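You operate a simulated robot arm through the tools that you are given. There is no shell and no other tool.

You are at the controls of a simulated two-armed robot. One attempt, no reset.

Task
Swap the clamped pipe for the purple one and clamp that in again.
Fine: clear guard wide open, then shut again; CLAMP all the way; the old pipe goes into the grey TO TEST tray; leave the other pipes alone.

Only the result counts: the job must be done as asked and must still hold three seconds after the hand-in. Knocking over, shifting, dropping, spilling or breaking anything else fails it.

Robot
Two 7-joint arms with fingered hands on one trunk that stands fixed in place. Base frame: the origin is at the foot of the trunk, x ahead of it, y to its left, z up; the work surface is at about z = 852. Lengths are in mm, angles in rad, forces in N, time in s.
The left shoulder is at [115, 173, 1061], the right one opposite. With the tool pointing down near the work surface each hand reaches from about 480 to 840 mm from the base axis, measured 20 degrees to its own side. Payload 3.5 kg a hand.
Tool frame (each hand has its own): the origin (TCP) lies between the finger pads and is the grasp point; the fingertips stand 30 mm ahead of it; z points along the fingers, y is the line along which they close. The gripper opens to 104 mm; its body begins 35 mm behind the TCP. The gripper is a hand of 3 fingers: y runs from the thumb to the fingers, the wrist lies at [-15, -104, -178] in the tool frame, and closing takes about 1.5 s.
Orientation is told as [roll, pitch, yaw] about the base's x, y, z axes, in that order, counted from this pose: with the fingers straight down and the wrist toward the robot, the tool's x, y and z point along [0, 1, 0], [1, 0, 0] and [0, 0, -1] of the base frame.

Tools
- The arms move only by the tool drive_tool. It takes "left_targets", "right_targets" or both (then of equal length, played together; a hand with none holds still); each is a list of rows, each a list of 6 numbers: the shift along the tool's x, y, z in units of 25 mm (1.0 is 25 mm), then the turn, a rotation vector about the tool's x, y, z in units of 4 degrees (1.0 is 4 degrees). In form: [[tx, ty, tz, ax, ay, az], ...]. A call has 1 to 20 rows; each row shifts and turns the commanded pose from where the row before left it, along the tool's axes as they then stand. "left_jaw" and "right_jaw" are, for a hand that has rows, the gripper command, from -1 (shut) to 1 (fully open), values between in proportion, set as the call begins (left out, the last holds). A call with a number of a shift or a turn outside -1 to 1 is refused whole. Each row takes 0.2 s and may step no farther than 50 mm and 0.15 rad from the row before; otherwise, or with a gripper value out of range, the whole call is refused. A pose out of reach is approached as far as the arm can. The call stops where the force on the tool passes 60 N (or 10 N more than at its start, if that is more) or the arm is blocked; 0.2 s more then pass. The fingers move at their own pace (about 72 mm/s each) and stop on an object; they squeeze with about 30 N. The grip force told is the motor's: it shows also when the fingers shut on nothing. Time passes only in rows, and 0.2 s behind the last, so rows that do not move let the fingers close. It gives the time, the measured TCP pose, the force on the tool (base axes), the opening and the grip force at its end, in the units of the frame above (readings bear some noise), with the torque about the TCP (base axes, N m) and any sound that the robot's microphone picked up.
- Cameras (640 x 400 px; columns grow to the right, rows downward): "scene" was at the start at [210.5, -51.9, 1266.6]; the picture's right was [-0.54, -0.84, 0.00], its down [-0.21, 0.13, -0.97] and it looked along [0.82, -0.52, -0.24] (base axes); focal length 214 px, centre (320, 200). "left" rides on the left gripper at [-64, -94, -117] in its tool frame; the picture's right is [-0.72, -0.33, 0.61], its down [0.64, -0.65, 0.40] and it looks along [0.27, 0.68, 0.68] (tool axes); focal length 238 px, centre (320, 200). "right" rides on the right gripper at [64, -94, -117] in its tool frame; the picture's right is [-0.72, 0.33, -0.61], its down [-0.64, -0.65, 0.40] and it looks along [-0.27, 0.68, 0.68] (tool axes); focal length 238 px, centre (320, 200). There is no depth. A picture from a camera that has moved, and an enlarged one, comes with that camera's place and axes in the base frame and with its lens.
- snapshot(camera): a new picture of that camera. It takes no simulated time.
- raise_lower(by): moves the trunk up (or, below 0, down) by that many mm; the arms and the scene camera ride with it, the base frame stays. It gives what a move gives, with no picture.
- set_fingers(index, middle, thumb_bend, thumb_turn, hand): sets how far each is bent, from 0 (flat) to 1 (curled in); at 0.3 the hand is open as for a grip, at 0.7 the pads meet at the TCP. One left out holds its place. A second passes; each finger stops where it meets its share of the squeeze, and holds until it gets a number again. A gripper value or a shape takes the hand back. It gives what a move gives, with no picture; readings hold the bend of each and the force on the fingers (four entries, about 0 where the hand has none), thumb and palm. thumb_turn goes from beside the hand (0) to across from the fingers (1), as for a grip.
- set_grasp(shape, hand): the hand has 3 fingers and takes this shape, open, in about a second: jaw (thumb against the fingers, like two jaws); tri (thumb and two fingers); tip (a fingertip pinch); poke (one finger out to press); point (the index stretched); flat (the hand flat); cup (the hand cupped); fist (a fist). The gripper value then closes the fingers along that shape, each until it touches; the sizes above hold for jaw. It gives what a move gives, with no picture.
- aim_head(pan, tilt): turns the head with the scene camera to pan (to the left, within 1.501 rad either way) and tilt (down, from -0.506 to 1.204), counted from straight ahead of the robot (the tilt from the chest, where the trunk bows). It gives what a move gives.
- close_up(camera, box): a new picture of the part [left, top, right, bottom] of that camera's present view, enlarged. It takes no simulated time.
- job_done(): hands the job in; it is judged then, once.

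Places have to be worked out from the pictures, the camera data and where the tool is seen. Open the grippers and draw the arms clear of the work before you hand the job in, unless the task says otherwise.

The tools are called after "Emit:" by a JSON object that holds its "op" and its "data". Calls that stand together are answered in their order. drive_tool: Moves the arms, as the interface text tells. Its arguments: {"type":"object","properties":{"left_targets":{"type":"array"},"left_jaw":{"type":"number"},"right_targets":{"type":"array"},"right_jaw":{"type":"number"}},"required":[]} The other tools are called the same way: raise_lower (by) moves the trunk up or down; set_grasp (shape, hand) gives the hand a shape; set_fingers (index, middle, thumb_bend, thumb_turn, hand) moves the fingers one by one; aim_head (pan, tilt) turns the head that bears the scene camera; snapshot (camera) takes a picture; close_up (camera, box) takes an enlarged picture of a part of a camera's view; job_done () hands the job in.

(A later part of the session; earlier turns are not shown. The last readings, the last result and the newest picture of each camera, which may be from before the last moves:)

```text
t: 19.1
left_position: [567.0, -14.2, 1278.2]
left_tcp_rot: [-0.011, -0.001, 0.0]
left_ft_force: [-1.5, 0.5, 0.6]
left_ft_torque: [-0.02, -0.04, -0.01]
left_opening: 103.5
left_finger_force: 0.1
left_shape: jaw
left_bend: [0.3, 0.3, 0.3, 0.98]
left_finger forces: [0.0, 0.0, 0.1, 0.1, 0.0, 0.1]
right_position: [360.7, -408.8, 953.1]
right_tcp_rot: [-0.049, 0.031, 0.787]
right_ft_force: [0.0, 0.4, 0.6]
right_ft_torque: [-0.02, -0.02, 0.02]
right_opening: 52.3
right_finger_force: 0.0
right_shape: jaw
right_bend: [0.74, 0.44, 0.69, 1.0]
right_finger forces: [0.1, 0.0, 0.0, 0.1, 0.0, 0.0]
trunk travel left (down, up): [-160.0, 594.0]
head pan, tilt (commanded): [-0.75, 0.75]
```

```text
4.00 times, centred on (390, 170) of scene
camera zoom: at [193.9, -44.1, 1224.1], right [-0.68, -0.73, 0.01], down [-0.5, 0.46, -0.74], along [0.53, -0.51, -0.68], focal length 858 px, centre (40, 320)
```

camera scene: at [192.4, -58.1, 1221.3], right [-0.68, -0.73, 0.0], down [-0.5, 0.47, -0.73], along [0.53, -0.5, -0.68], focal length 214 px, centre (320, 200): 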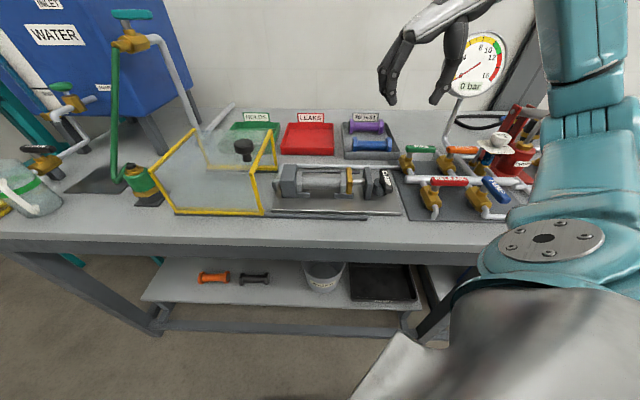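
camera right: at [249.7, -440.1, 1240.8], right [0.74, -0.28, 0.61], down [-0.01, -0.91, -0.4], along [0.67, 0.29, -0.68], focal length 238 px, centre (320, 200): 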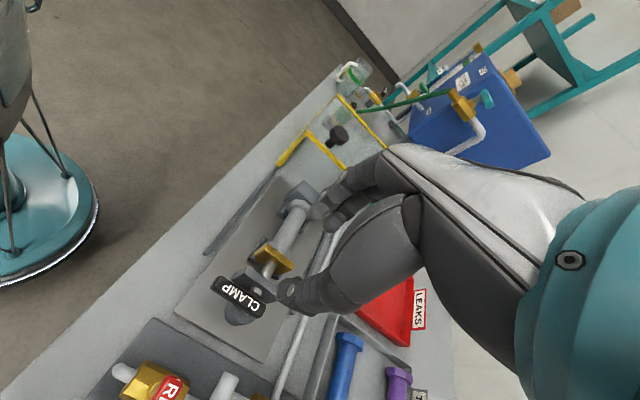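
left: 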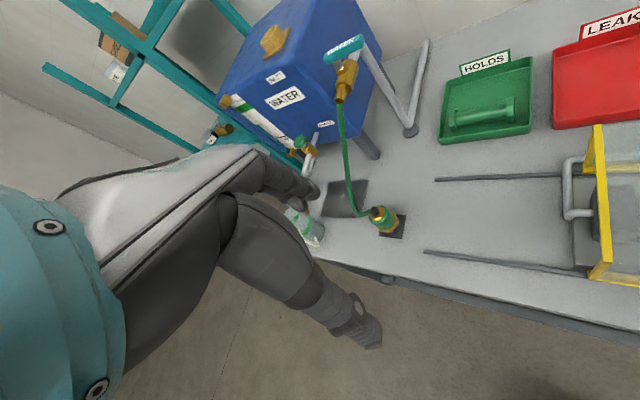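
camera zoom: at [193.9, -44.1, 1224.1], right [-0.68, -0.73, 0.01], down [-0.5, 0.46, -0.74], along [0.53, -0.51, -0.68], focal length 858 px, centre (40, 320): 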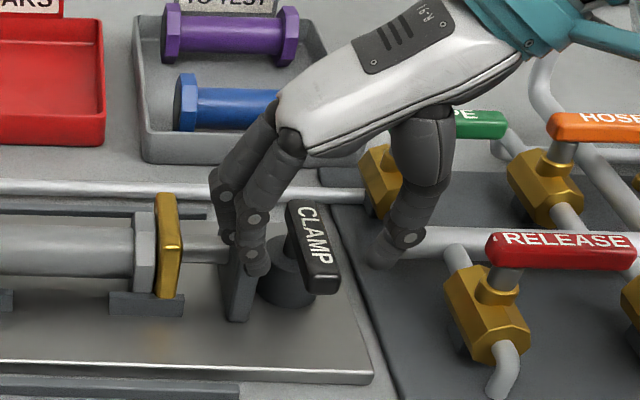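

The arm is blocked upstream of the wrist (tool force is zero, but the trunk got pushed). I back up right away and look at where the forearm/elbow is.

Emit:
{"op": "drive_tool", "data": {"right_targets": [[0, 0, -0.6, 0, 0, 0], [0, 0, -0.6, 0, 0, 0], [0, 0, -0.56, 0, 0, 0], [0, 0, -1, 0, 0, 0], [0, 0, -1, 0, 0, 0]]}}

Emit:
{"op": "aim_head", "data": {"pan": -1.3, "tilt": 0.9}}

Emit:
{"op": "snapshot", "data": {"camera": "scene"}}

Emit:
{"op": "snapshot", "data": {"camera": "left"}}

```text
t: 20.3
left_position: [565.3, -29.6, 1275.6]
left_tcp_rot: [0.0, 0.0, 0.0]
left_ft_force: [-0.4, -0.5, 0.5]
left_ft_torque: [-0.02, 0.01, 0.03]
left_opening: 103.8
left_finger_force: 0.1
left_shape: jaw
left_bend: [0.3, 0.3, 0.3, 0.98]
left_finger forces: [0.1, 0.1, 0.0, 0.1, 0.1, 0.0]
right_position: [354.7, -416.1, 1029.8]
right_tcp_rot: [0.002, 0.001, 0.786]
right_ft_force: [1.3, 0.3, -0.3]
right_ft_torque: [0.01, -0.02, 0.0]
right_opening: 52.2
right_finger_force: 0.1
right_shape: jaw
right_bend: [0.74, 0.44, 0.69, 1.0]
right_finger forces: [0.0, 0.1, 0.0, 0.0, 0.0, 0.0]
trunk travel left (down, up): [-160.0, 594.0]
head pan, tilt (commanded): [-0.75, 0.75]
```

```text
t: 21.3
left_position: [565.9, -28.8, 1276.1]
left_tcp_rot: [0.001, 0.001, -0.001]
left_ft_force: [0.4, 0.6, -0.2]
left_ft_torque: [-0.01, 0.02, -0.01]
left_opening: 103.7
left_finger_force: 0.0
left_shape: jaw
left_bend: [0.3, 0.3, 0.3, 0.98]
left_finger forces: [0.0, 0.1, 0.0, 0.0, 0.0, 0.0]
right_position: [354.3, -415.8, 1030.1]
right_tcp_rot: [0.0, -0.001, 0.785]
right_ft_force: [0.1, 0.0, -0.1]
right_ft_torque: [-0.01, -0.02, 0.01]
right_opening: 52.3
right_finger_force: 0.1
right_shape: jaw
right_bend: [0.74, 0.44, 0.69, 1.0]
right_finger forces: [0.0, 0.0, 0.1, 0.1, 0.0, 0.0]
trunk travel left (down, up): [-160.0, 594.0]
head pan, tilt (commanded): [-1.3, 0.901]
```

```text
taken
camera scene: at [152.1, -74.3, 1209.4], right [-0.96, -0.27, 0.0], down [-0.21, 0.75, -0.62], along [0.17, -0.6, -0.78], focal length 214 px, centre (320, 200)
```

scene: 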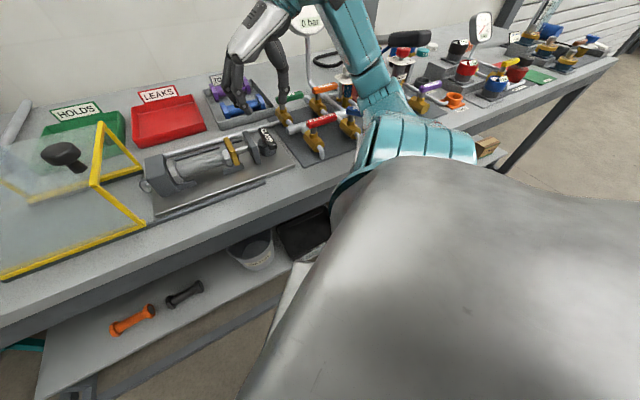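

```text
taken
camera left: at [472.2, -92.6, 1393.1], right [-0.33, -0.72, -0.61], down [-0.65, 0.64, -0.4], along [0.68, 0.27, -0.68], focal length 238 px, centre (320, 200)
```

left: 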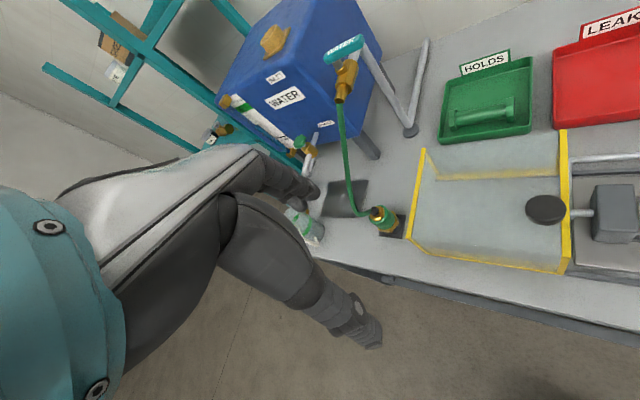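

Emit:
{"op": "close_up", "data": {"camera": "scene", "box": [240, 20, 640, 200]}}

Emit:
{"op": "close_up", "data": {"camera": "scene", "box": [320, 40, 520, 180]}}

```text
1.60 times, centred on (440, 110) of scene
camera zoom: at [152.1, -74.3, 1209.4], right [-0.96, -0.27, 0.0], down [-0.21, 0.75, -0.62], along [0.17, -0.6, -0.78], focal length 343 px, centre (128, 344)
```

zoom: 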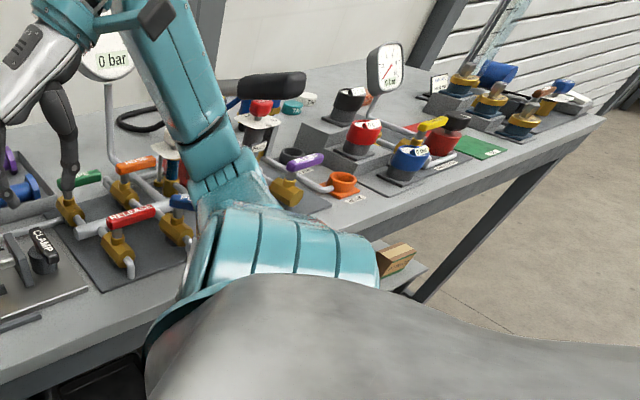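

```text
2.86 times, centred on (420, 110) of scene
camera zoom: at [152.1, -74.3, 1209.4], right [-0.96, -0.27, 0.0], down [-0.21, 0.75, -0.62], along [0.17, -0.6, -0.78], focal length 613 px, centre (34, 457)
```

zoom: 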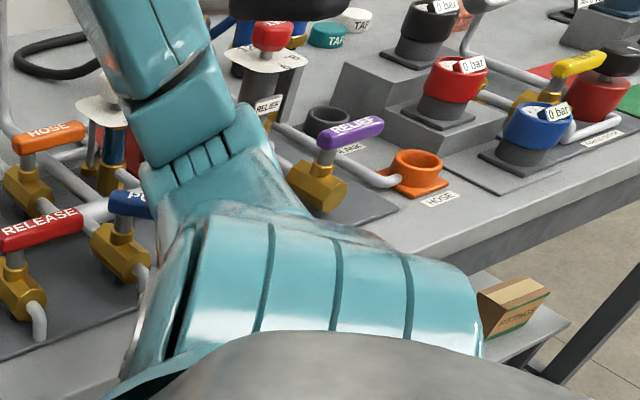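

The right elbow hangs low near the bench front. I raise the trunk by 180 mm so the elbow gets clear, then re-check.

Emit:
{"op": "raise_lower", "data": {"by": 180}}

Emit:
{"op": "snapshot", "data": {"camera": "scene"}}

```text
t: 23.3
left_position: [465.5, -29.8, 1530.4]
left_tcp_rot: [-0.001, -0.168, 0.001]
left_ft_force: [0.6, 0.6, -0.3]
left_ft_torque: [0.02, 0.01, 0.0]
left_opening: 103.7
left_finger_force: 0.2
left_shape: jaw
left_bend: [0.3, 0.3, 0.3, 0.98]
left_finger forces: [0.0, 0.0, 0.0, 0.1, 0.1, 0.0]
right_position: [356.9, -414.0, 1210.0]
right_tcp_rot: [0.001, -0.002, 0.785]
right_ft_force: [-0.4, -0.3, -0.1]
right_ft_torque: [0.0, 0.02, 0.05]
right_opening: 52.3
right_finger_force: 0.1
right_shape: jaw
right_bend: [0.74, 0.44, 0.69, 1.0]
right_finger forces: [0.0, 0.0, 0.0, 0.0, 0.0, 0.1]
trunk travel left (down, up): [-340.0, 414.0]
head pan, tilt (commanded): [-1.3, 0.901]
```

```text
taken
camera scene: at [74.3, -74.4, 1394.1], right [-0.96, -0.27, 0.0], down [-0.21, 0.76, -0.62], along [0.17, -0.6, -0.78], focal length 214 px, centre (320, 200)
```

scene: 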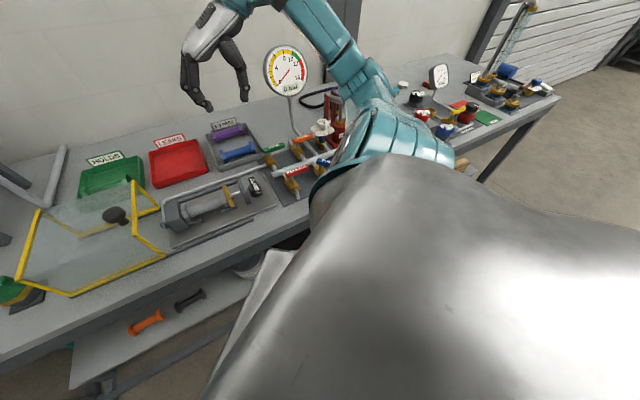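

The trunk rises with a slight lean back. I bring the right hand down again over the lever step by step, and lower the left hand's command, which is at its reach limit.

Emit:
{"op": "drive_tool", "data": {"right_targets": [[0, 0, 1, 0, 0, 0], [0, 0, 1, 0, 0, 0], [0, 0, 1, 0, 0, 0], [0, 0, 1, 0, 0, 0], [0, 0, 1, 0, 0, 0], [0, 0, 1, 0, 0, 0], [0, 0, 1, 0, 0, 0], [0, 0, 1, 0, 0, 0]], "left_targets": [[0, -0.5, 1, 0, 0, 0], [0, -0.5, 1, 0, 0, 0], [0, -0.5, 1, 0, 0, 0], [0, -0.5, 1, 0, 0, 0], [0, -0.5, 1, 0, 0, 0], [0, 0, 1, 0, 0, 0], [0, 0, 1, 0, 0, 0], [0, 0, 0, 0, 0, 0]]}}

Emit:
{"op": "snapshot", "data": {"camera": "scene"}}

```text
t: 25.1
left_position: [430.4, -28.4, 1348.2]
left_tcp_rot: [0.0, -0.168, 0.0]
left_ft_force: [0.0, -0.2, 0.0]
left_ft_torque: [-0.02, -0.01, -0.01]
left_opening: 103.7
left_finger_force: 0.0
left_shape: jaw
left_bend: [0.3, 0.3, 0.3, 0.98]
left_finger forces: [0.0, 0.0, 0.0, 0.0, 0.1, 0.0]
right_position: [356.4, -415.0, 1008.5]
right_tcp_rot: [-0.002, 0.001, 0.787]
right_ft_force: [-0.6, 0.0, 0.1]
right_ft_torque: [0.05, 0.0, 0.02]
right_opening: 52.5
right_finger_force: 0.1
right_shape: jaw
right_bend: [0.74, 0.44, 0.69, 1.0]
right_finger forces: [0.0, 0.1, 0.0, 0.0, 0.1, 0.0]
trunk travel left (down, up): [-340.0, 414.0]
head pan, tilt (commanded): [-1.3, 0.901]
```

```text
taken
camera scene: at [73.6, -74.5, 1394.3], right [-0.96, -0.27, 0.0], down [-0.21, 0.76, -0.62], along [0.17, -0.6, -0.78], focal length 214 px, centre (320, 200)
```

scene: 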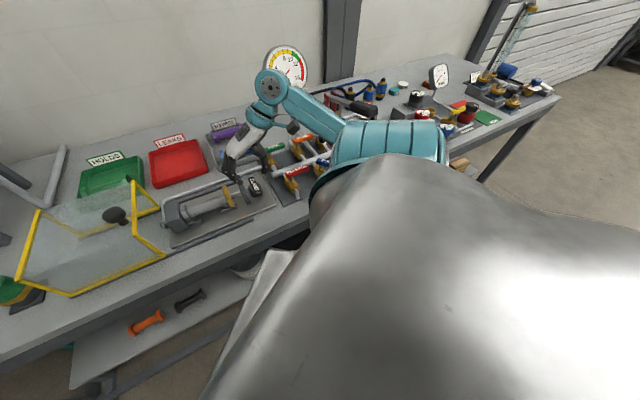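

Emit:
{"op": "close_up", "data": {"camera": "scene", "box": [180, 60, 480, 240]}}

Emit:
{"op": "snapshot", "data": {"camera": "right"}}

```text
2.13 times, centred on (330, 150) of scene
camera zoom: at [73.6, -74.5, 1394.3], right [-0.96, -0.27, 0.0], down [-0.21, 0.76, -0.62], along [0.17, -0.6, -0.78], focal length 458 px, centre (299, 307)
```

zoom: 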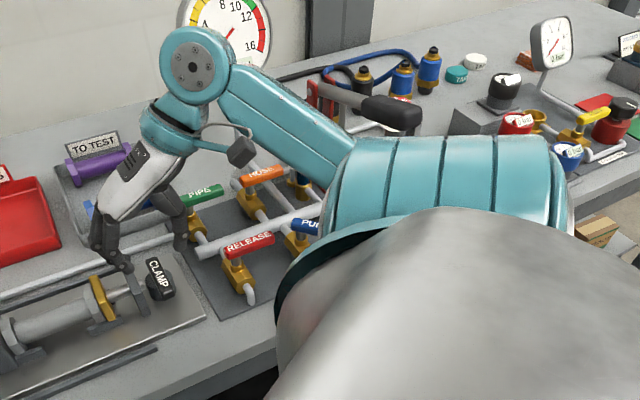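

```text
taken
camera right: at [247.0, -434.8, 1126.1], right [0.74, -0.28, 0.61], down [-0.01, -0.91, -0.4], along [0.67, 0.29, -0.68], focal length 238 px, centre (320, 200)
```

right: 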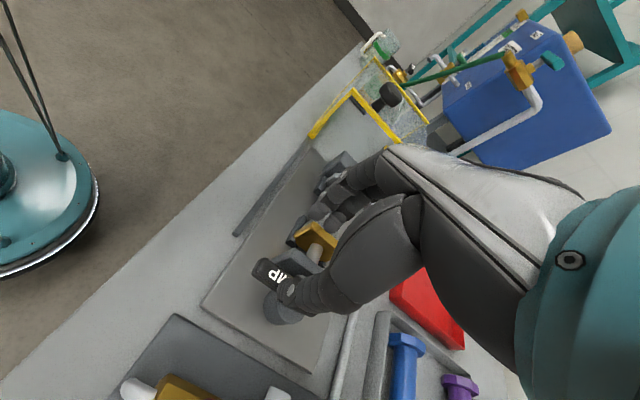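

The forearm is now well above the valves. I lower the hand to z≈935 around the lever in small steps.

Emit:
{"op": "drive_tool", "data": {"right_targets": [[0, 0, 0.7, 0, 0, 0], [0, 0, 0.7, 0, 0, 0], [0, 0, 0.6, 0, 0, 0]]}}

Emit:
{"op": "snapshot", "data": {"camera": "scene"}}

```text
t: 25.9
left_position: [432.4, -30.4, 1348.1]
left_tcp_rot: [0.001, -0.17, 0.0]
left_ft_force: [0.2, -0.1, -0.3]
left_ft_torque: [0.0, -0.01, 0.0]
left_opening: 103.7
left_finger_force: 0.1
left_shape: jaw
left_bend: [0.3, 0.3, 0.3, 0.98]
left_finger forces: [0.0, 0.1, 0.0, 0.0, 0.0, 0.0]
right_position: [358.1, -413.1, 961.1]
right_tcp_rot: [-0.001, 0.001, 0.784]
right_ft_force: [0.0, -0.2, -0.4]
right_ft_torque: [0.01, -0.02, -0.01]
right_opening: 52.4
right_finger_force: 0.1
right_shape: jaw
right_bend: [0.74, 0.44, 0.69, 1.0]
right_finger forces: [0.0, 0.1, 0.0, 0.0, 0.0, 0.1]
trunk travel left (down, up): [-340.0, 414.0]
head pan, tilt (commanded): [-1.3, 0.901]
```

```text
taken
camera scene: at [73.9, -74.4, 1394.3], right [-0.96, -0.27, 0.0], down [-0.21, 0.76, -0.62], along [0.17, -0.6, -0.78], focal length 214 px, centre (320, 200)
```

scene: 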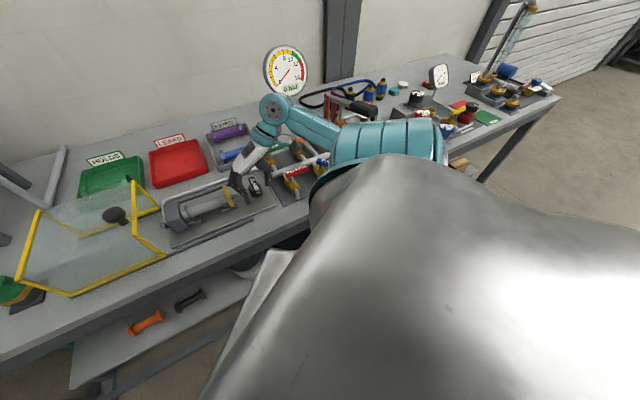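

Tracking is clean. I go down the last 26 mm.

Emit:
{"op": "drive_tool", "data": {"right_targets": [[0, 0, 0.5, 0, 0, 0], [0, 0, 0.5, 0, 0, 0]]}}

Emit:
{"op": "close_up", "data": {"camera": "right", "box": [180, 130, 440, 340]}}

Emit:
{"op": "close_up", "data": {"camera": "scene", "box": [200, 130, 320, 220]}}

```text
t: 26.5
left_position: [430.8, -28.4, 1348.1]
left_tcp_rot: [-0.001, -0.169, 0.0]
left_ft_force: [0.6, -0.2, 0.2]
left_ft_torque: [-0.01, -0.01, -0.02]
left_opening: 103.7
left_finger_force: 0.0
left_shape: jaw
left_bend: [0.3, 0.3, 0.3, 0.98]
left_finger forces: [0.0, 0.0, 0.0, 0.0, 0.0, 0.1]
right_position: [357.6, -414.1, 937.4]
right_tcp_rot: [-0.001, -0.002, 0.787]
right_ft_force: [-0.8, 0.9, 0.2]
right_ft_torque: [-0.03, 0.02, -0.01]
right_opening: 52.7
right_finger_force: 0.1
right_shape: jaw
right_bend: [0.74, 0.44, 0.69, 1.0]
right_finger forces: [0.0, 0.3, 0.0, 0.0, 0.0, 0.1]
trunk travel left (down, up): [-340.0, 414.0]
head pan, tilt (commanded): [-1.3, 0.901]
```

```text
1.90 times, centred on (310, 235) of right
camera zoom: at [247.9, -435.3, 1053.0], right [0.74, -0.28, 0.61], down [-0.01, -0.91, -0.4], along [0.67, 0.29, -0.68], focal length 454 px, centre (339, 133)
```

zoom: 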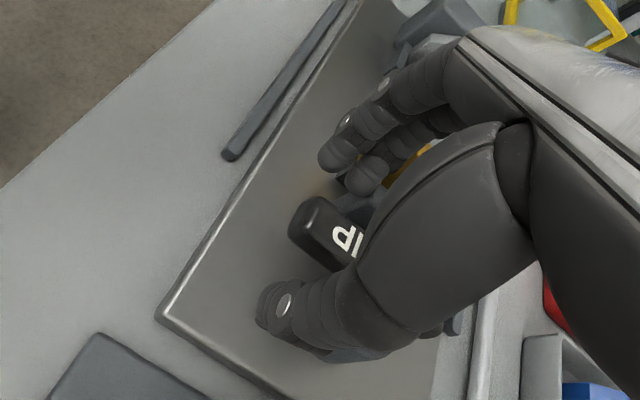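

```text
4.44 times, centred on (260, 175) of scene
camera zoom: at [73.9, -74.3, 1394.3], right [-0.96, -0.27, 0.0], down [-0.21, 0.76, -0.62], along [0.17, -0.6, -0.78], focal length 953 px, centre (587, 311)
```

zoom: 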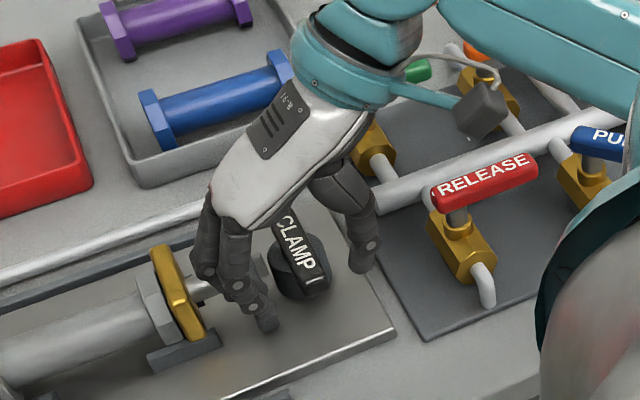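

The lever is between thumb and fingers. I push it gently to the right (-u) by moving 30 mm and watch force and motion.

Emit:
{"op": "drive_tool", "data": {"right_targets": [[0, -0.4, 0, 0, 0, 0], [0, -0.4, 0, 0, 0, 0], [0, -0.2, 0, 0, 0, 0], [0, -0.2, 0, 0, 0, 0]]}}

Emit:
{"op": "close_up", "data": {"camera": "scene", "box": [200, 130, 320, 220]}}

```text
t: 27.5
left_position: [432.2, -29.8, 1348.7]
left_tcp_rot: [0.0, -0.167, -0.001]
left_ft_force: [0.1, 0.2, -0.1]
left_ft_torque: [-0.03, -0.01, 0.02]
left_opening: 103.6
left_finger_force: 0.2
left_shape: jaw
left_bend: [0.3, 0.3, 0.3, 0.98]
left_finger forces: [0.0, 0.0, 0.0, 0.0, 0.0, 0.2]
right_position: [335.8, -435.0, 933.9]
right_tcp_rot: [0.0, -0.001, 0.786]
right_ft_force: [-0.2, 0.9, 0.1]
right_ft_torque: [0.05, -0.02, 0.01]
right_opening: 52.7
right_finger_force: 0.1
right_shape: jaw
right_bend: [0.74, 0.44, 0.69, 1.0]
right_finger forces: [0.0, 0.5, 0.0, 0.1, 0.0, 0.1]
trunk travel left (down, up): [-340.0, 414.0]
head pan, tilt (commanded): [-1.3, 0.901]
```

```text
4.44 times, centred on (260, 175) of scene
camera zoom: at [73.9, -74.3, 1394.3], right [-0.96, -0.27, 0.0], down [-0.21, 0.76, -0.62], along [0.17, -0.6, -0.78], focal length 953 px, centre (587, 311)
```

zoom: 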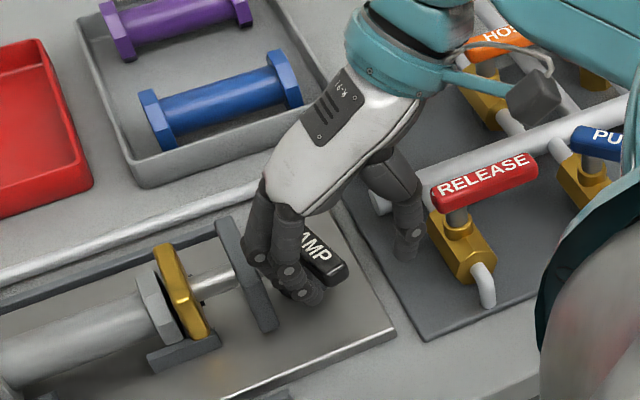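

The lever swings right with hardly any force, so that's the release direction. The thumb would run into the RELEASE valve further on, so I lift and switch to the single-finger poke shape to push the rest of the arc.

Emit:
{"op": "drive_tool", "data": {"right_targets": [[0, 0.2, -0.5, 0, 0, 0], [0, 0.3, -1, 0, 0, 0], [0, 0.3, -1, 0, 0, 0], [0, 0, -0.5, 0, 0, 0]]}}

Emit:
{"op": "set_grasp", "data": {"hand": "right", "shape": "poke"}}

Emit:
{"op": "snapshot", "data": {"camera": "right"}}

Emit:
{"op": "close_up", "data": {"camera": "scene", "box": [200, 110, 340, 220]}}

```text
t: 28.5
left_position: [431.4, -28.4, 1347.9]
left_tcp_rot: [0.0, -0.168, 0.0]
left_ft_force: [0.0, 0.4, -0.3]
left_ft_torque: [-0.03, 0.02, -0.02]
left_opening: 103.9
left_finger_force: 0.1
left_shape: jaw
left_bend: [0.3, 0.3, 0.3, 0.98]
left_finger forces: [0.0, 0.1, 0.0, 0.0, 0.2, 0.0]
right_position: [348.4, -421.8, 1009.9]
right_tcp_rot: [-0.002, 0.001, 0.786]
right_ft_force: [0.3, -0.3, -0.1]
right_ft_torque: [0.01, 0.0, 0.01]
right_opening: 52.5
right_finger_force: 0.1
right_shape: jaw
right_bend: [0.74, 0.44, 0.69, 1.0]
right_finger forces: [0.1, 0.0, 0.1, 0.0, 0.1, 0.0]
trunk travel left (down, up): [-340.0, 414.0]
head pan, tilt (commanded): [-1.3, 0.901]
```

```text
t: 29.4
left_position: [432.2, -28.3, 1348.3]
left_tcp_rot: [0.0, -0.168, 0.0]
left_ft_force: [0.0, 0.4, 0.1]
left_ft_torque: [-0.01, 0.02, 0.02]
left_opening: 103.7
left_finger_force: 0.0
left_shape: jaw
left_bend: [0.3, 0.3, 0.3, 0.98]
left_finger forces: [0.0, 0.0, 0.0, 0.0, 0.0, 0.0]
right_position: [349.6, -422.2, 1008.0]
right_tcp_rot: [0.001, 0.001, 0.785]
right_ft_force: [0.6, -0.2, 0.2]
right_ft_torque: [-0.02, 0.0, 0.03]
right_opening: 0.1
right_finger_force: 0.1
right_shape: poke
right_bend: [0.7, 0.7, 1.0, 1.0]
right_finger forces: [0.1, 0.1, 0.0, 0.0, 0.1, 0.0]
trunk travel left (down, up): [-340.0, 414.0]
head pan, tilt (commanded): [-1.3, 0.901]
```

```text
taken
camera right: at [238.5, -443.2, 1125.1], right [0.74, -0.28, 0.61], down [-0.01, -0.91, -0.4], along [0.67, 0.29, -0.68], focal length 238 px, centre (320, 200)
```

right: 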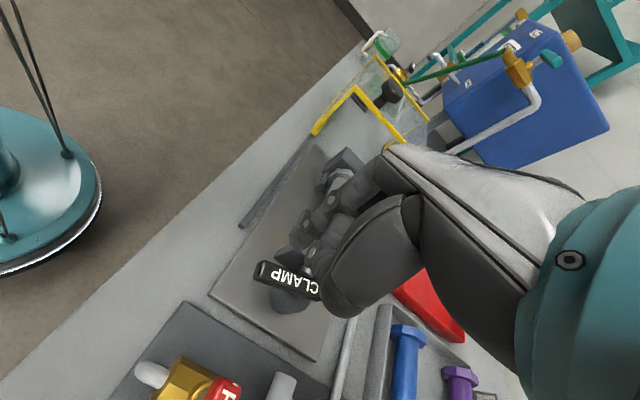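

```text
3.64 times, centred on (270, 165) of scene
camera zoom: at [73.9, -74.4, 1394.3], right [-0.96, -0.27, 0.0], down [-0.21, 0.76, -0.62], along [0.17, -0.6, -0.78], focal length 780 px, centre (502, 327)
```

zoom: 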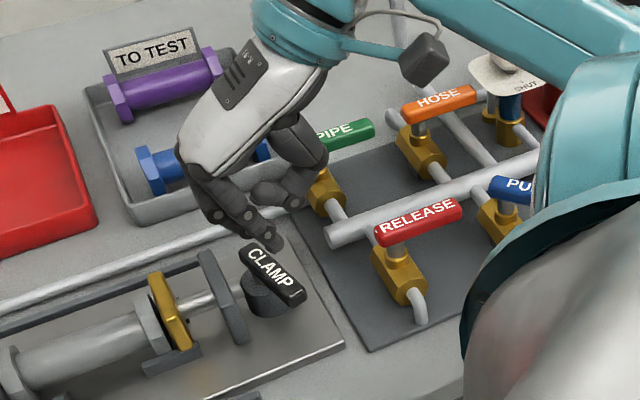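

In poke the two fingers reach down at the TCP with the thumb tucked up. The lever is now at about 20° from its start. I go left of the lever, then lower the fingertips beside it.

Emit:
{"op": "drive_tool", "data": {"right_targets": [[0.12, 0.47, 0, 0, 0, 0], [0.11, 0.46, 0, 0, 0, 0], [0, 0, 0.8, 0, 0, 0], [0, 0, 0.8, 0, 0, 0], [0, 0, 0.7, 0, 0, 0], [0, 0, 0.62, 0, 0, 0]]}}

Emit:
{"op": "close_up", "data": {"camera": "scene", "box": [200, 110, 340, 220]}}

Emit:
{"op": "close_up", "data": {"camera": "right", "box": [180, 130, 440, 340]}}

```text
t: 30.8
left_position: [432.0, -29.2, 1348.0]
left_tcp_rot: [0.0, -0.166, 0.0]
left_ft_force: [0.5, 0.7, 0.1]
left_ft_torque: [0.03, 0.01, 0.0]
left_opening: 103.8
left_finger_force: 0.0
left_shape: jaw
left_bend: [0.3, 0.3, 0.3, 0.98]
left_finger forces: [0.0, 0.1, 0.0, 0.0, 0.0, 0.0]
right_position: [359.9, -399.7, 936.8]
right_tcp_rot: [0.0, 0.0, 0.786]
right_ft_force: [-0.2, -0.1, -0.9]
right_ft_torque: [-0.02, -0.01, 0.02]
right_opening: 0.1
right_finger_force: 0.1
right_shape: poke
right_bend: [0.7, 0.7, 1.0, 1.0]
right_finger forces: [0.0, 0.1, 0.0, 0.1, 0.1, 0.0]
trunk travel left (down, up): [-340.0, 414.0]
head pan, tilt (commanded): [-1.3, 0.901]
```

```text
3.64 times, centred on (270, 165) of scene
camera zoom: at [74.0, -74.4, 1394.3], right [-0.96, -0.27, 0.0], down [-0.21, 0.76, -0.62], along [0.17, -0.6, -0.78], focal length 780 px, centre (502, 327)
```

zoom: 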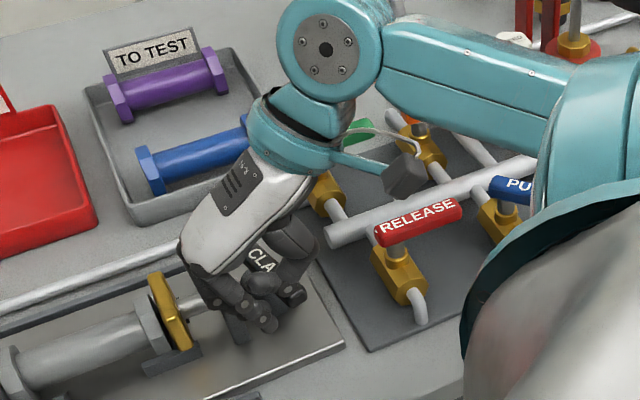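

```text
1.90 times, centred on (310, 235) of right
camera zoom: at [249.9, -420.9, 1053.7], right [0.74, -0.28, 0.61], down [-0.01, -0.91, -0.4], along [0.67, 0.29, -0.68], focal length 454 px, centre (339, 133)
```

zoom: 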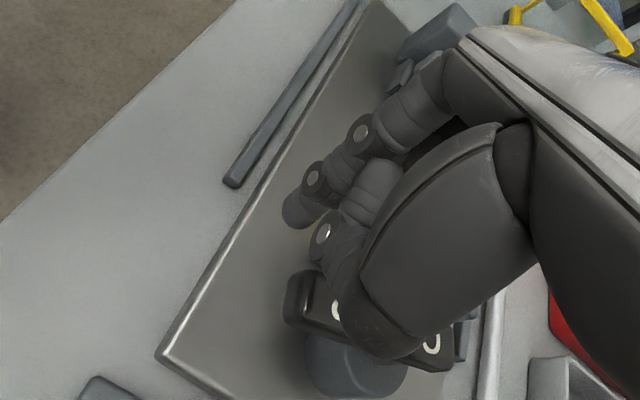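

Tips are left of the lever at z≈905. I push along the arc in small steps.

Emit:
{"op": "drive_tool", "data": {"right_targets": [[0, -0.48, 0, 0, 0, 0], [-0.04, -0.4, 0, 0, 0, 0], [-0.12, -0.36, 0, 0, 0, 0], [-0.16, -0.36, 0, 0, 0, 0]]}}

Emit:
{"op": "close_up", "data": {"camera": "scene", "box": [200, 110, 340, 220]}}

Emit:
{"op": "close_up", "data": {"camera": "right", "box": [180, 130, 440, 340]}}

```text
t: 31.8
left_position: [431.6, -29.5, 1347.8]
left_tcp_rot: [0.001, -0.169, -0.001]
left_ft_force: [-0.5, -0.2, 0.5]
left_ft_torque: [-0.02, 0.02, 0.01]
left_opening: 103.7
left_finger_force: 0.1
left_shape: jaw
left_bend: [0.3, 0.3, 0.3, 0.98]
left_finger forces: [0.0, 0.0, 0.0, 0.0, 0.1, 0.1]
right_position: [338.8, -434.4, 938.0]
right_tcp_rot: [-0.003, -0.001, 0.785]
right_ft_force: [1.4, 0.3, -0.4]
right_ft_torque: [0.04, 0.0, 0.04]
right_opening: 0.0
right_finger_force: 0.1
right_shape: poke
right_bend: [0.7, 0.7, 1.0, 1.0]
right_finger forces: [0.0, 0.5, 0.0, 0.0, 0.0, 0.0]
trunk travel left (down, up): [-340.0, 414.0]
head pan, tilt (commanded): [-1.3, 0.901]
```

```text
3.64 times, centred on (270, 165) of scene
camera zoom: at [73.9, -74.3, 1394.3], right [-0.96, -0.27, 0.0], down [-0.21, 0.76, -0.62], along [0.17, -0.6, -0.78], focal length 780 px, centre (502, 327)
```

zoom: 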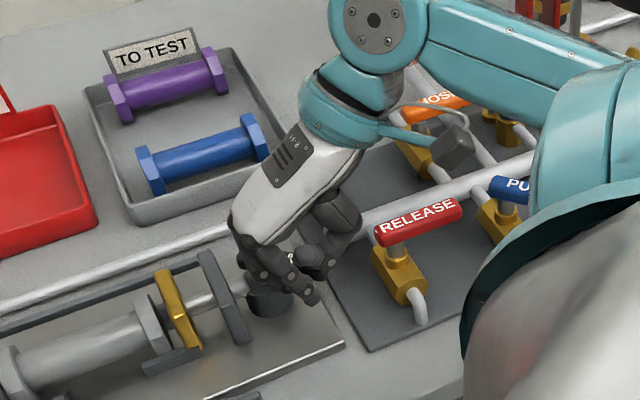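

```text
1.90 times, centred on (310, 235) of right
camera zoom: at [228.4, -455.1, 1054.3], right [0.74, -0.28, 0.61], down [-0.01, -0.91, -0.4], along [0.67, 0.29, -0.68], focal length 454 px, centre (339, 133)
```

zoom: 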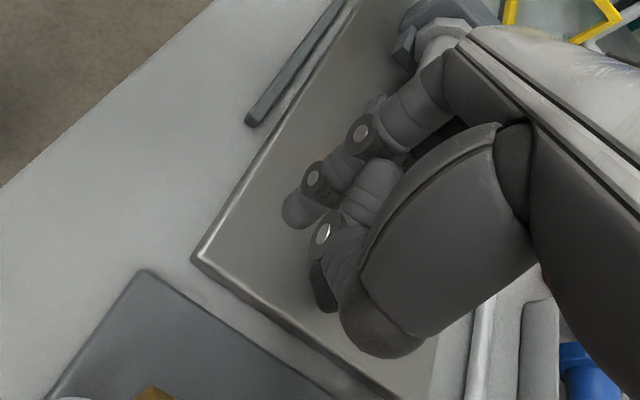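

Still smooth. I continue round the arc toward pointing right (-u).

Emit:
{"op": "drive_tool", "data": {"right_targets": [[-0.21, -0.3, 0, 0, 0, 0], [-0.32, -0.24, 0, 0, 0, 0], [-0.32, -0.16, 0, 0, 0, 0], [-0.28, -0.08, 0, 0, 0, 0]]}}

Emit:
{"op": "close_up", "data": {"camera": "scene", "box": [200, 110, 340, 220]}}

Emit:
{"op": "close_up", "data": {"camera": "right", "box": [180, 130, 440, 340]}}

```text
t: 32.8
left_position: [431.6, -29.4, 1347.5]
left_tcp_rot: [0.001, -0.169, 0.001]
left_ft_force: [-0.2, -0.5, -0.3]
left_ft_torque: [-0.02, -0.05, 0.03]
left_opening: 103.7
left_finger_force: 0.0
left_shape: jaw
left_bend: [0.3, 0.3, 0.3, 0.98]
left_finger forces: [0.0, 0.1, 0.0, 0.0, 0.0, 0.0]
right_position: [344.6, -467.7, 936.3]
right_tcp_rot: [0.001, 0.001, 0.786]
right_ft_force: [-0.2, -0.2, 0.4]
right_ft_torque: [0.01, 0.02, -0.01]
right_opening: 0.0
right_finger_force: 0.1
right_shape: poke
right_bend: [0.7, 0.7, 1.0, 1.0]
right_finger forces: [0.1, 0.4, 0.0, 0.0, 0.0, 0.0]
trunk travel left (down, up): [-340.0, 414.0]
head pan, tilt (commanded): [-1.3, 0.901]
```

```text
3.64 times, centred on (270, 165) of scene
camera zoom: at [73.9, -74.3, 1394.3], right [-0.96, -0.27, 0.0], down [-0.21, 0.76, -0.62], along [0.17, -0.6, -0.78], focal length 780 px, centre (502, 327)
```

zoom: 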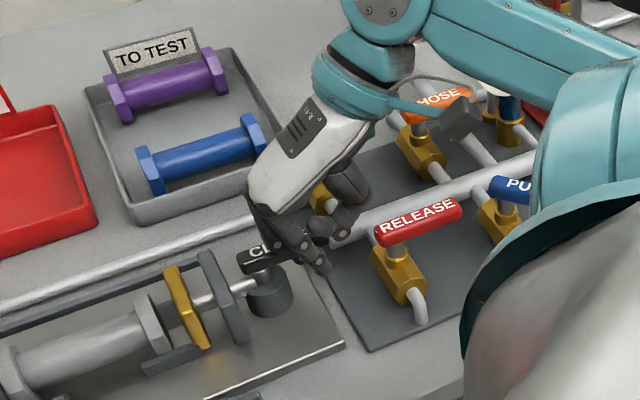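

```text
1.90 times, centred on (310, 235) of right
camera zoom: at [233.8, -489.0, 1052.4], right [0.74, -0.28, 0.61], down [-0.01, -0.91, -0.4], along [0.67, 0.29, -0.68], focal length 454 px, centre (339, 133)
```

zoom: 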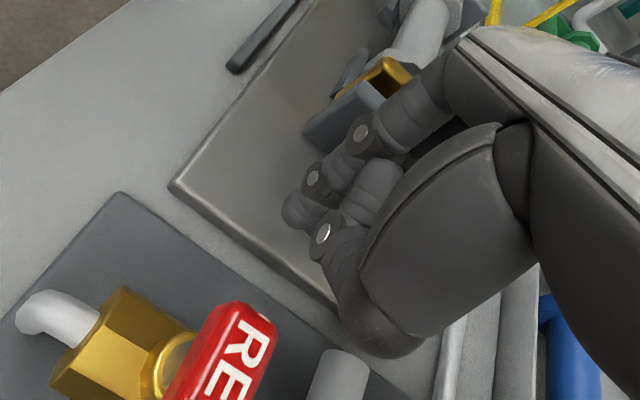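

The gold plate has drawn back from the flange and the lever points right. I nudge a little further to find its end stop.

Emit:
{"op": "drive_tool", "data": {"right_targets": [[-0.2, 0, 0, 0, 0, 0], [-0.2, 0, 0, 0, 0, 0]]}}

Emit:
{"op": "close_up", "data": {"camera": "scene", "box": [200, 110, 340, 220]}}

```text
t: 33.4
left_position: [428.5, -25.8, 1349.0]
left_tcp_rot: [-0.002, -0.169, 0.0]
left_ft_force: [0.0, 1.3, 1.1]
left_ft_torque: [0.0, 0.0, 0.0]
left_opening: 104.1
left_finger_force: 0.1
left_shape: jaw
left_bend: [0.3, 0.3, 0.3, 0.98]
left_finger forces: [0.0, 0.0, 0.1, 0.1, 0.1, 0.1]
right_position: [347.7, -470.2, 935.5]
right_tcp_rot: [0.01, 0.003, 0.792]
right_ft_force: [-26.0, 20.0, -0.7]
right_ft_torque: [0.37, 0.43, 0.21]
right_opening: 0.3
right_finger_force: 0.2
right_shape: poke
right_bend: [0.7, 0.7, 1.0, 1.0]
right_finger forces: [0.1, 32.4, 0.0, 0.0, 0.0, 0.1]
trunk travel left (down, up): [-340.0, 414.0]
head pan, tilt (commanded): [-1.3, 0.901]
```

```text
3.64 times, centred on (270, 165) of scene
camera zoom: at [70.6, -71.9, 1394.6], right [-0.96, -0.27, 0.0], down [-0.21, 0.75, -0.62], along [0.17, -0.6, -0.78], focal length 780 px, centre (502, 327)
```

zoom: 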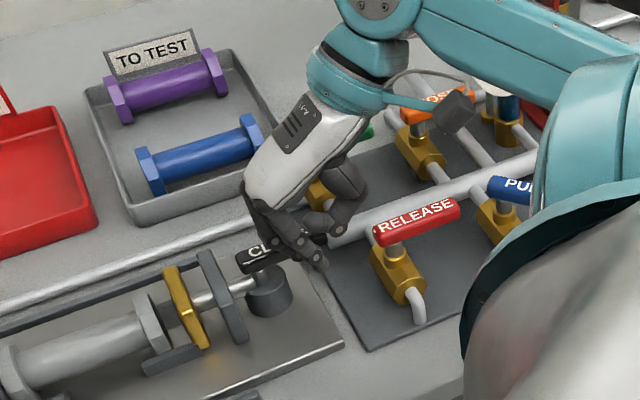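

The lever is at its release stop (33 N). I back off toward the robot and rise.

Emit:
{"op": "drive_tool", "data": {"right_targets": [[0.3, 0, 0, 0, 0, 0], [0.3, 0, 0, 0, 0, 0], [0.2, 0, -0.6, 0, 0, 0], [0, 0, -1, 0, 0, 0], [0, 0, -1, 0, 0, 0], [0, 0, -1, 0, 0, 0], [0, 0, -1, 0, 0, 0], [0, 0, -1, 0, 0, 0]]}}

Emit:
{"op": "set_grasp", "data": {"hand": "right", "shape": "jaw"}}

Emit:
{"op": "aim_head", "data": {"pan": -0.75, "tilt": 0.9}}

Emit:
{"op": "snapshot", "data": {"camera": "scene"}}

```text
t: 35.2
left_position: [432.8, -28.4, 1346.9]
left_tcp_rot: [0.0, -0.168, 0.0]
left_ft_force: [0.7, 0.1, -0.3]
left_ft_torque: [0.01, 0.02, 0.01]
left_opening: 103.9
left_finger_force: 0.0
left_shape: jaw
left_bend: [0.3, 0.3, 0.3, 0.98]
left_finger forces: [0.0, 0.0, 0.0, 0.1, 0.0, 0.0]
right_position: [340.7, -461.6, 1077.7]
right_tcp_rot: [0.0, -0.001, 0.787]
right_ft_force: [-0.3, 0.0, 0.0]
right_ft_torque: [0.0, -0.01, -0.02]
right_opening: 0.2
right_finger_force: 0.1
right_shape: poke
right_bend: [0.7, 0.7, 1.0, 1.0]
right_finger forces: [0.0, 0.0, 0.0, 0.0, 0.0, 0.0]
trunk travel left (down, up): [-340.0, 414.0]
head pan, tilt (commanded): [-1.3, 0.901]
```

```text
t: 36.1
left_position: [433.1, -28.3, 1347.9]
left_tcp_rot: [-0.001, -0.166, 0.001]
left_ft_force: [-0.2, 0.2, -0.4]
left_ft_torque: [0.02, 0.0, 0.01]
left_opening: 104.1
left_finger_force: 0.0
left_shape: jaw
left_bend: [0.3, 0.3, 0.3, 0.98]
left_finger forces: [0.0, 0.0, 0.1, 0.0, 0.1, 0.1]
right_position: [340.5, -461.0, 1076.8]
right_tcp_rot: [0.001, 0.0, 0.787]
right_ft_force: [-0.1, -0.5, 0.1]
right_ft_torque: [0.0, -0.03, 0.0]
right_opening: 103.8
right_finger_force: 0.0
right_shape: jaw
right_bend: [0.3, 0.3, 0.3, 0.98]
right_finger forces: [0.0, 0.0, 0.1, 0.0, 0.1, 0.1]
trunk travel left (down, up): [-340.0, 414.0]
head pan, tilt (commanded): [-1.3, 0.901]
```

```text
t: 37.1
left_position: [431.9, -28.5, 1347.0]
left_tcp_rot: [0.001, -0.166, -0.001]
left_ft_force: [-0.1, -0.3, -0.5]
left_ft_torque: [-0.02, 0.0, 0.01]
left_opening: 103.5
left_finger_force: 0.1
left_shape: jaw
left_bend: [0.3, 0.3, 0.3, 0.98]
left_finger forces: [0.1, 0.0, 0.0, 0.0, 0.0, 0.0]
right_position: [340.6, -461.8, 1076.4]
right_tcp_rot: [-0.001, 0.001, 0.785]
right_ft_force: [-0.5, -1.3, 0.9]
right_ft_torque: [0.03, -0.01, -0.02]
right_opening: 103.7
right_finger_force: 0.0
right_shape: jaw
right_bend: [0.3, 0.3, 0.3, 0.98]
right_finger forces: [0.0, 0.0, 0.0, 0.1, 0.1, 0.0]
trunk travel left (down, up): [-340.0, 414.0]
head pan, tilt (commanded): [-0.75, 0.901]
```

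```text
taken
camera scene: at [108.9, -53.2, 1394.3], right [-0.68, -0.73, 0.0], down [-0.57, 0.54, -0.62], along [0.45, -0.42, -0.78], focal length 214 px, centre (320, 200)
```

scene: 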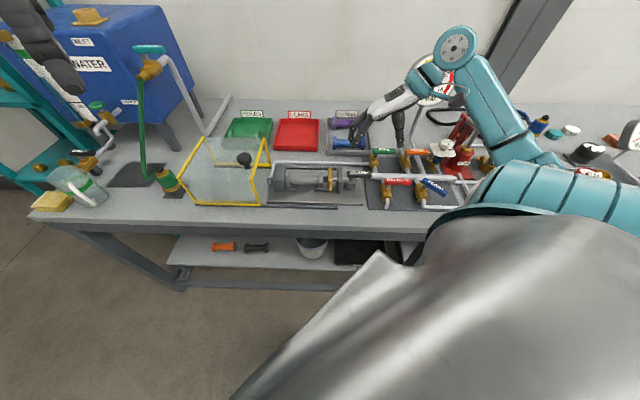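

Emit:
{"op": "close_up", "data": {"camera": "scene", "box": [250, 140, 400, 230]}}

Emit:
{"op": "close_up", "data": {"camera": "scene", "box": [310, 100, 420, 190]}}

```text
4.27 times, centred on (325, 185) of scene
camera zoom: at [108.9, -53.2, 1394.3], right [-0.68, -0.73, 0.0], down [-0.57, 0.54, -0.62], along [0.45, -0.42, -0.78], focal length 915 px, centre (299, 264)
```

zoom: 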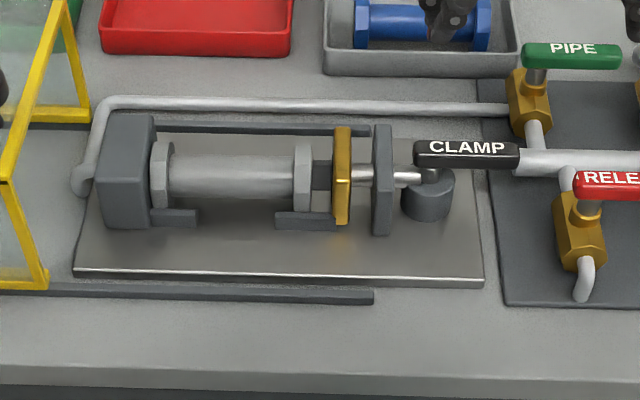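

```text
4.44 times, centred on (365, 145) of scene
camera zoom: at [108.9, -53.2, 1394.3], right [-0.68, -0.73, 0.0], down [-0.57, 0.54, -0.62], along [0.45, -0.42, -0.78], focal length 953 px, centre (120, 444)
```

zoom: 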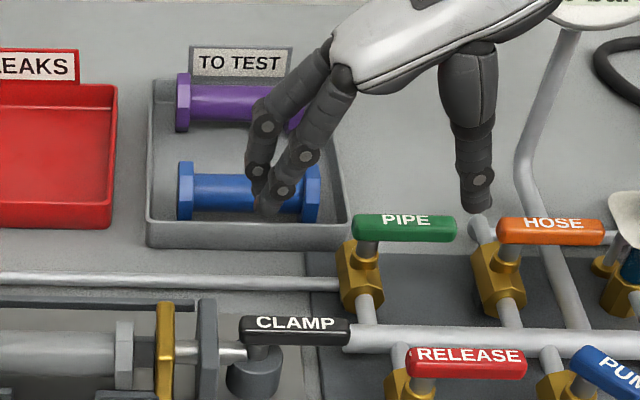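

Clamp released: the lever points right and there is a ~15 mm gap at the flange. Next I turn the right hand to yaw -45° (fingers closing along n, across the pipe).

Emit:
{"op": "drive_tool", "data": {"right_targets": [[0, 0, 0, 0, 0, 1], [0, 0, 0, 0, 0, 1], [0, 0, 0, 0, 0, 1], [0, 0, 0, 0, 0, 1], [0, 0, 0, 0, 0, 1], [0, 0, 0, 0, 0, 1], [0, 0, 0, 0, 0, 1], [0, 0, 0, 0, 0, 1], [0, 0, 0, 0, 0, 1], [0, 0, 0, 0, 0, 1], [0, 0, 0, 0, 0, 1], [0, 0, 0, 0, 0, 1], [0, 0, 0, 0, 0, 1], [0, 0, 0, 0, 0, 1], [0, 0, 0, 0, 0, 1], [0, 0, 0, 0, 0, 1], [0, 0, 0, 0, 0, 1], [0, 0, 0, 0, 0, 1], [0, 0, 0, 0, 0, 1], [0, 0, 0, 0, 0, 1]]}}

Emit:
{"op": "drive_tool", "data": {"right_targets": [[0, 0, 0, 0, 0, 1], [0, 0, 0, 0, 0, 1], [0, 0, 0, 0, 0, 0.5]]}}

Emit:
{"op": "snapshot", "data": {"camera": "scene"}}

```text
t: 41.3
left_position: [432.7, -28.9, 1347.9]
left_tcp_rot: [0.0, -0.167, 0.001]
left_ft_force: [0.0, -0.2, 0.2]
left_ft_torque: [0.02, -0.01, -0.01]
left_opening: 103.6
left_finger_force: 0.0
left_shape: jaw
left_bend: [0.3, 0.3, 0.3, 0.98]
left_finger forces: [0.0, 0.1, 0.0, 0.0, 0.1, 0.0]
right_position: [339.4, -462.0, 1077.3]
right_tcp_rot: [0.0, -0.002, -0.611]
right_ft_force: [-1.0, -0.1, 0.1]
right_ft_torque: [0.03, 0.02, 0.01]
right_opening: 103.7
right_finger_force: 0.0
right_shape: jaw
right_bend: [0.3, 0.3, 0.3, 0.98]
right_finger forces: [0.0, 0.0, 0.1, 0.0, 0.0, 0.0]
trunk travel left (down, up): [-340.0, 414.0]
head pan, tilt (commanded): [-0.75, 0.901]
```

```text
t: 42.1
left_position: [431.7, -29.4, 1347.5]
left_tcp_rot: [0.0, -0.168, 0.001]
left_ft_force: [0.3, -0.2, 0.1]
left_ft_torque: [0.03, 0.01, 0.02]
left_opening: 103.8
left_finger_force: 0.1
left_shape: jaw
left_bend: [0.3, 0.3, 0.3, 0.98]
left_finger forces: [0.1, 0.1, 0.1, 0.0, 0.1, 0.0]
right_position: [338.8, -461.8, 1077.8]
right_tcp_rot: [0.001, -0.002, -0.788]
right_ft_force: [0.3, 0.6, -0.2]
right_ft_torque: [-0.01, 0.0, 0.03]
right_opening: 103.9
right_finger_force: 0.1
right_shape: jaw
right_bend: [0.3, 0.3, 0.3, 0.98]
right_finger forces: [0.1, 0.0, 0.1, 0.0, 0.0, 0.0]
trunk travel left (down, up): [-340.0, 414.0]
head pan, tilt (commanded): [-0.75, 0.901]
```

```text
taken
camera scene: at [109.0, -53.1, 1394.3], right [-0.68, -0.73, 0.0], down [-0.57, 0.53, -0.62], along [0.45, -0.42, -0.78], focal length 214 px, centre (320, 200)
```

scene: 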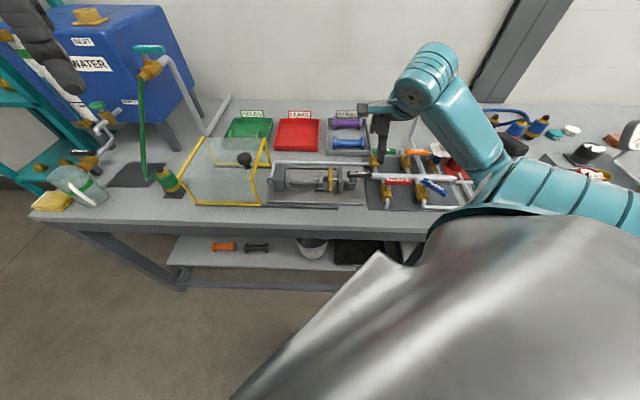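

Hand at yaw -45° now. I move over the pipe (u≈107, n≈602) at safe height.

Emit:
{"op": "drive_tool", "data": {"right_targets": [[0.862, 0.16, 0, 0, 0, 0], [0.862, 0.16, 0, 0, 0, 0], [0.862, 0.16, 0, 0, 0, 0], [0.862, 0.16, 0, 0, 0, 0], [0.862, 0.16, 0, 0, 0, 0], [0.862, 0.16, 0, 0, 0, 0], [0.862, 0.16, 0, 0, 0, 0], [0.862, 0.16, 0, 0, 0, 0], [0.862, 0.16, 0, 0, 0, 0]], "right_jaw": 1}}

Emit:
{"op": "snapshot", "data": {"camera": "right"}}

Emit:
{"op": "close_up", "data": {"camera": "scene", "box": [230, 100, 420, 230]}}

```text
t: 44.1
left_position: [432.0, -29.1, 1346.6]
left_tcp_rot: [0.0, -0.167, 0.0]
left_ft_force: [0.0, 0.5, 1.3]
left_ft_torque: [0.04, 0.03, 0.03]
left_opening: 103.9
left_finger_force: 0.1
left_shape: jaw
left_bend: [0.3, 0.3, 0.3, 0.98]
left_finger forces: [0.0, 0.1, 0.0, 0.0, 0.0, 0.0]
right_position: [501.2, -348.3, 1075.6]
right_tcp_rot: [0.0, 0.0, -0.786]
right_ft_force: [0.2, -0.1, 0.6]
right_ft_torque: [0.03, 0.01, -0.01]
right_opening: 104.1
right_finger_force: 0.0
right_shape: jaw
right_bend: [0.3, 0.3, 0.3, 0.98]
right_finger forces: [0.0, 0.0, 0.0, 0.1, 0.0, 0.1]
trunk travel left (down, up): [-340.0, 414.0]
head pan, tilt (commanded): [-0.75, 0.901]
```

```text
taken
camera right: at [481.5, -236.9, 1192.2], right [-0.28, -0.74, 0.61], down [-0.91, 0.01, -0.4], along [0.29, -0.67, -0.68], focal length 238 px, centre (320, 200)
```

right: 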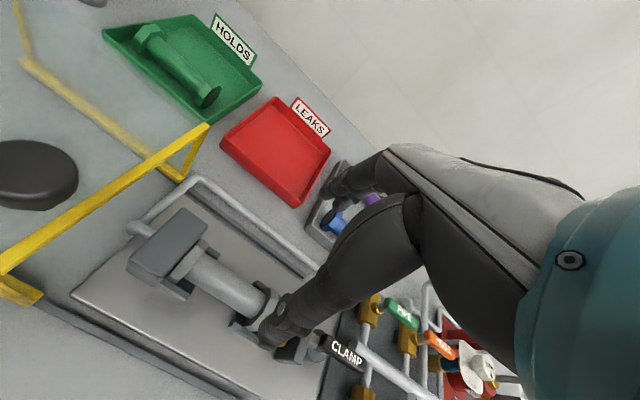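

```text
3.08 times, centred on (325, 165) of scene
camera zoom: at [109.3, -52.8, 1394.2], right [-0.68, -0.73, 0.0], down [-0.57, 0.53, -0.62], along [0.45, -0.42, -0.78], focal length 660 px, centre (305, 308)
```

zoom: 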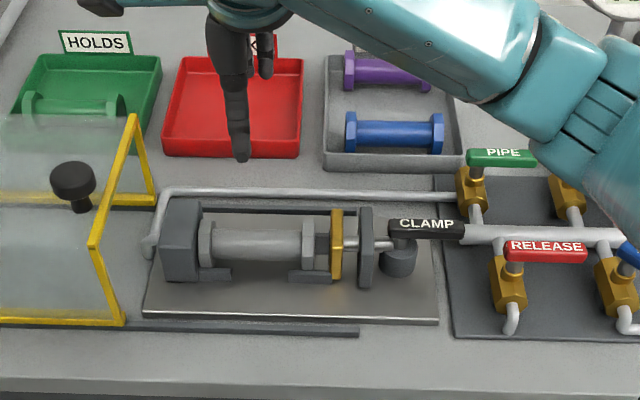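

Emit:
{"op": "close_up", "data": {"camera": "right", "box": [110, 190, 330, 370]}}

```text
2.22 times, centred on (220, 280) of right
camera zoom: at [481.5, -236.9, 1192.2], right [-0.28, -0.74, 0.61], down [-0.91, 0.01, -0.4], along [0.29, -0.67, -0.68], focal length 530 px, centre (542, 22)
```

zoom: 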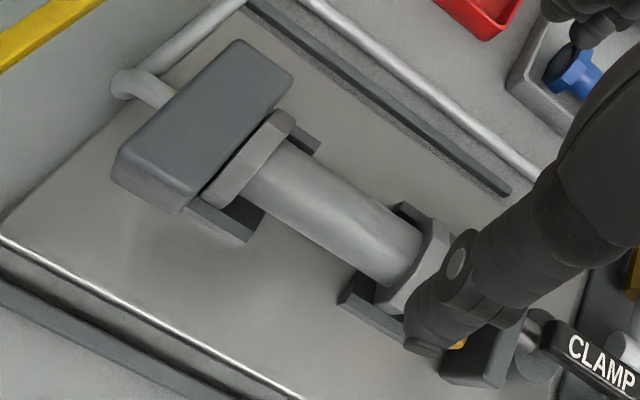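

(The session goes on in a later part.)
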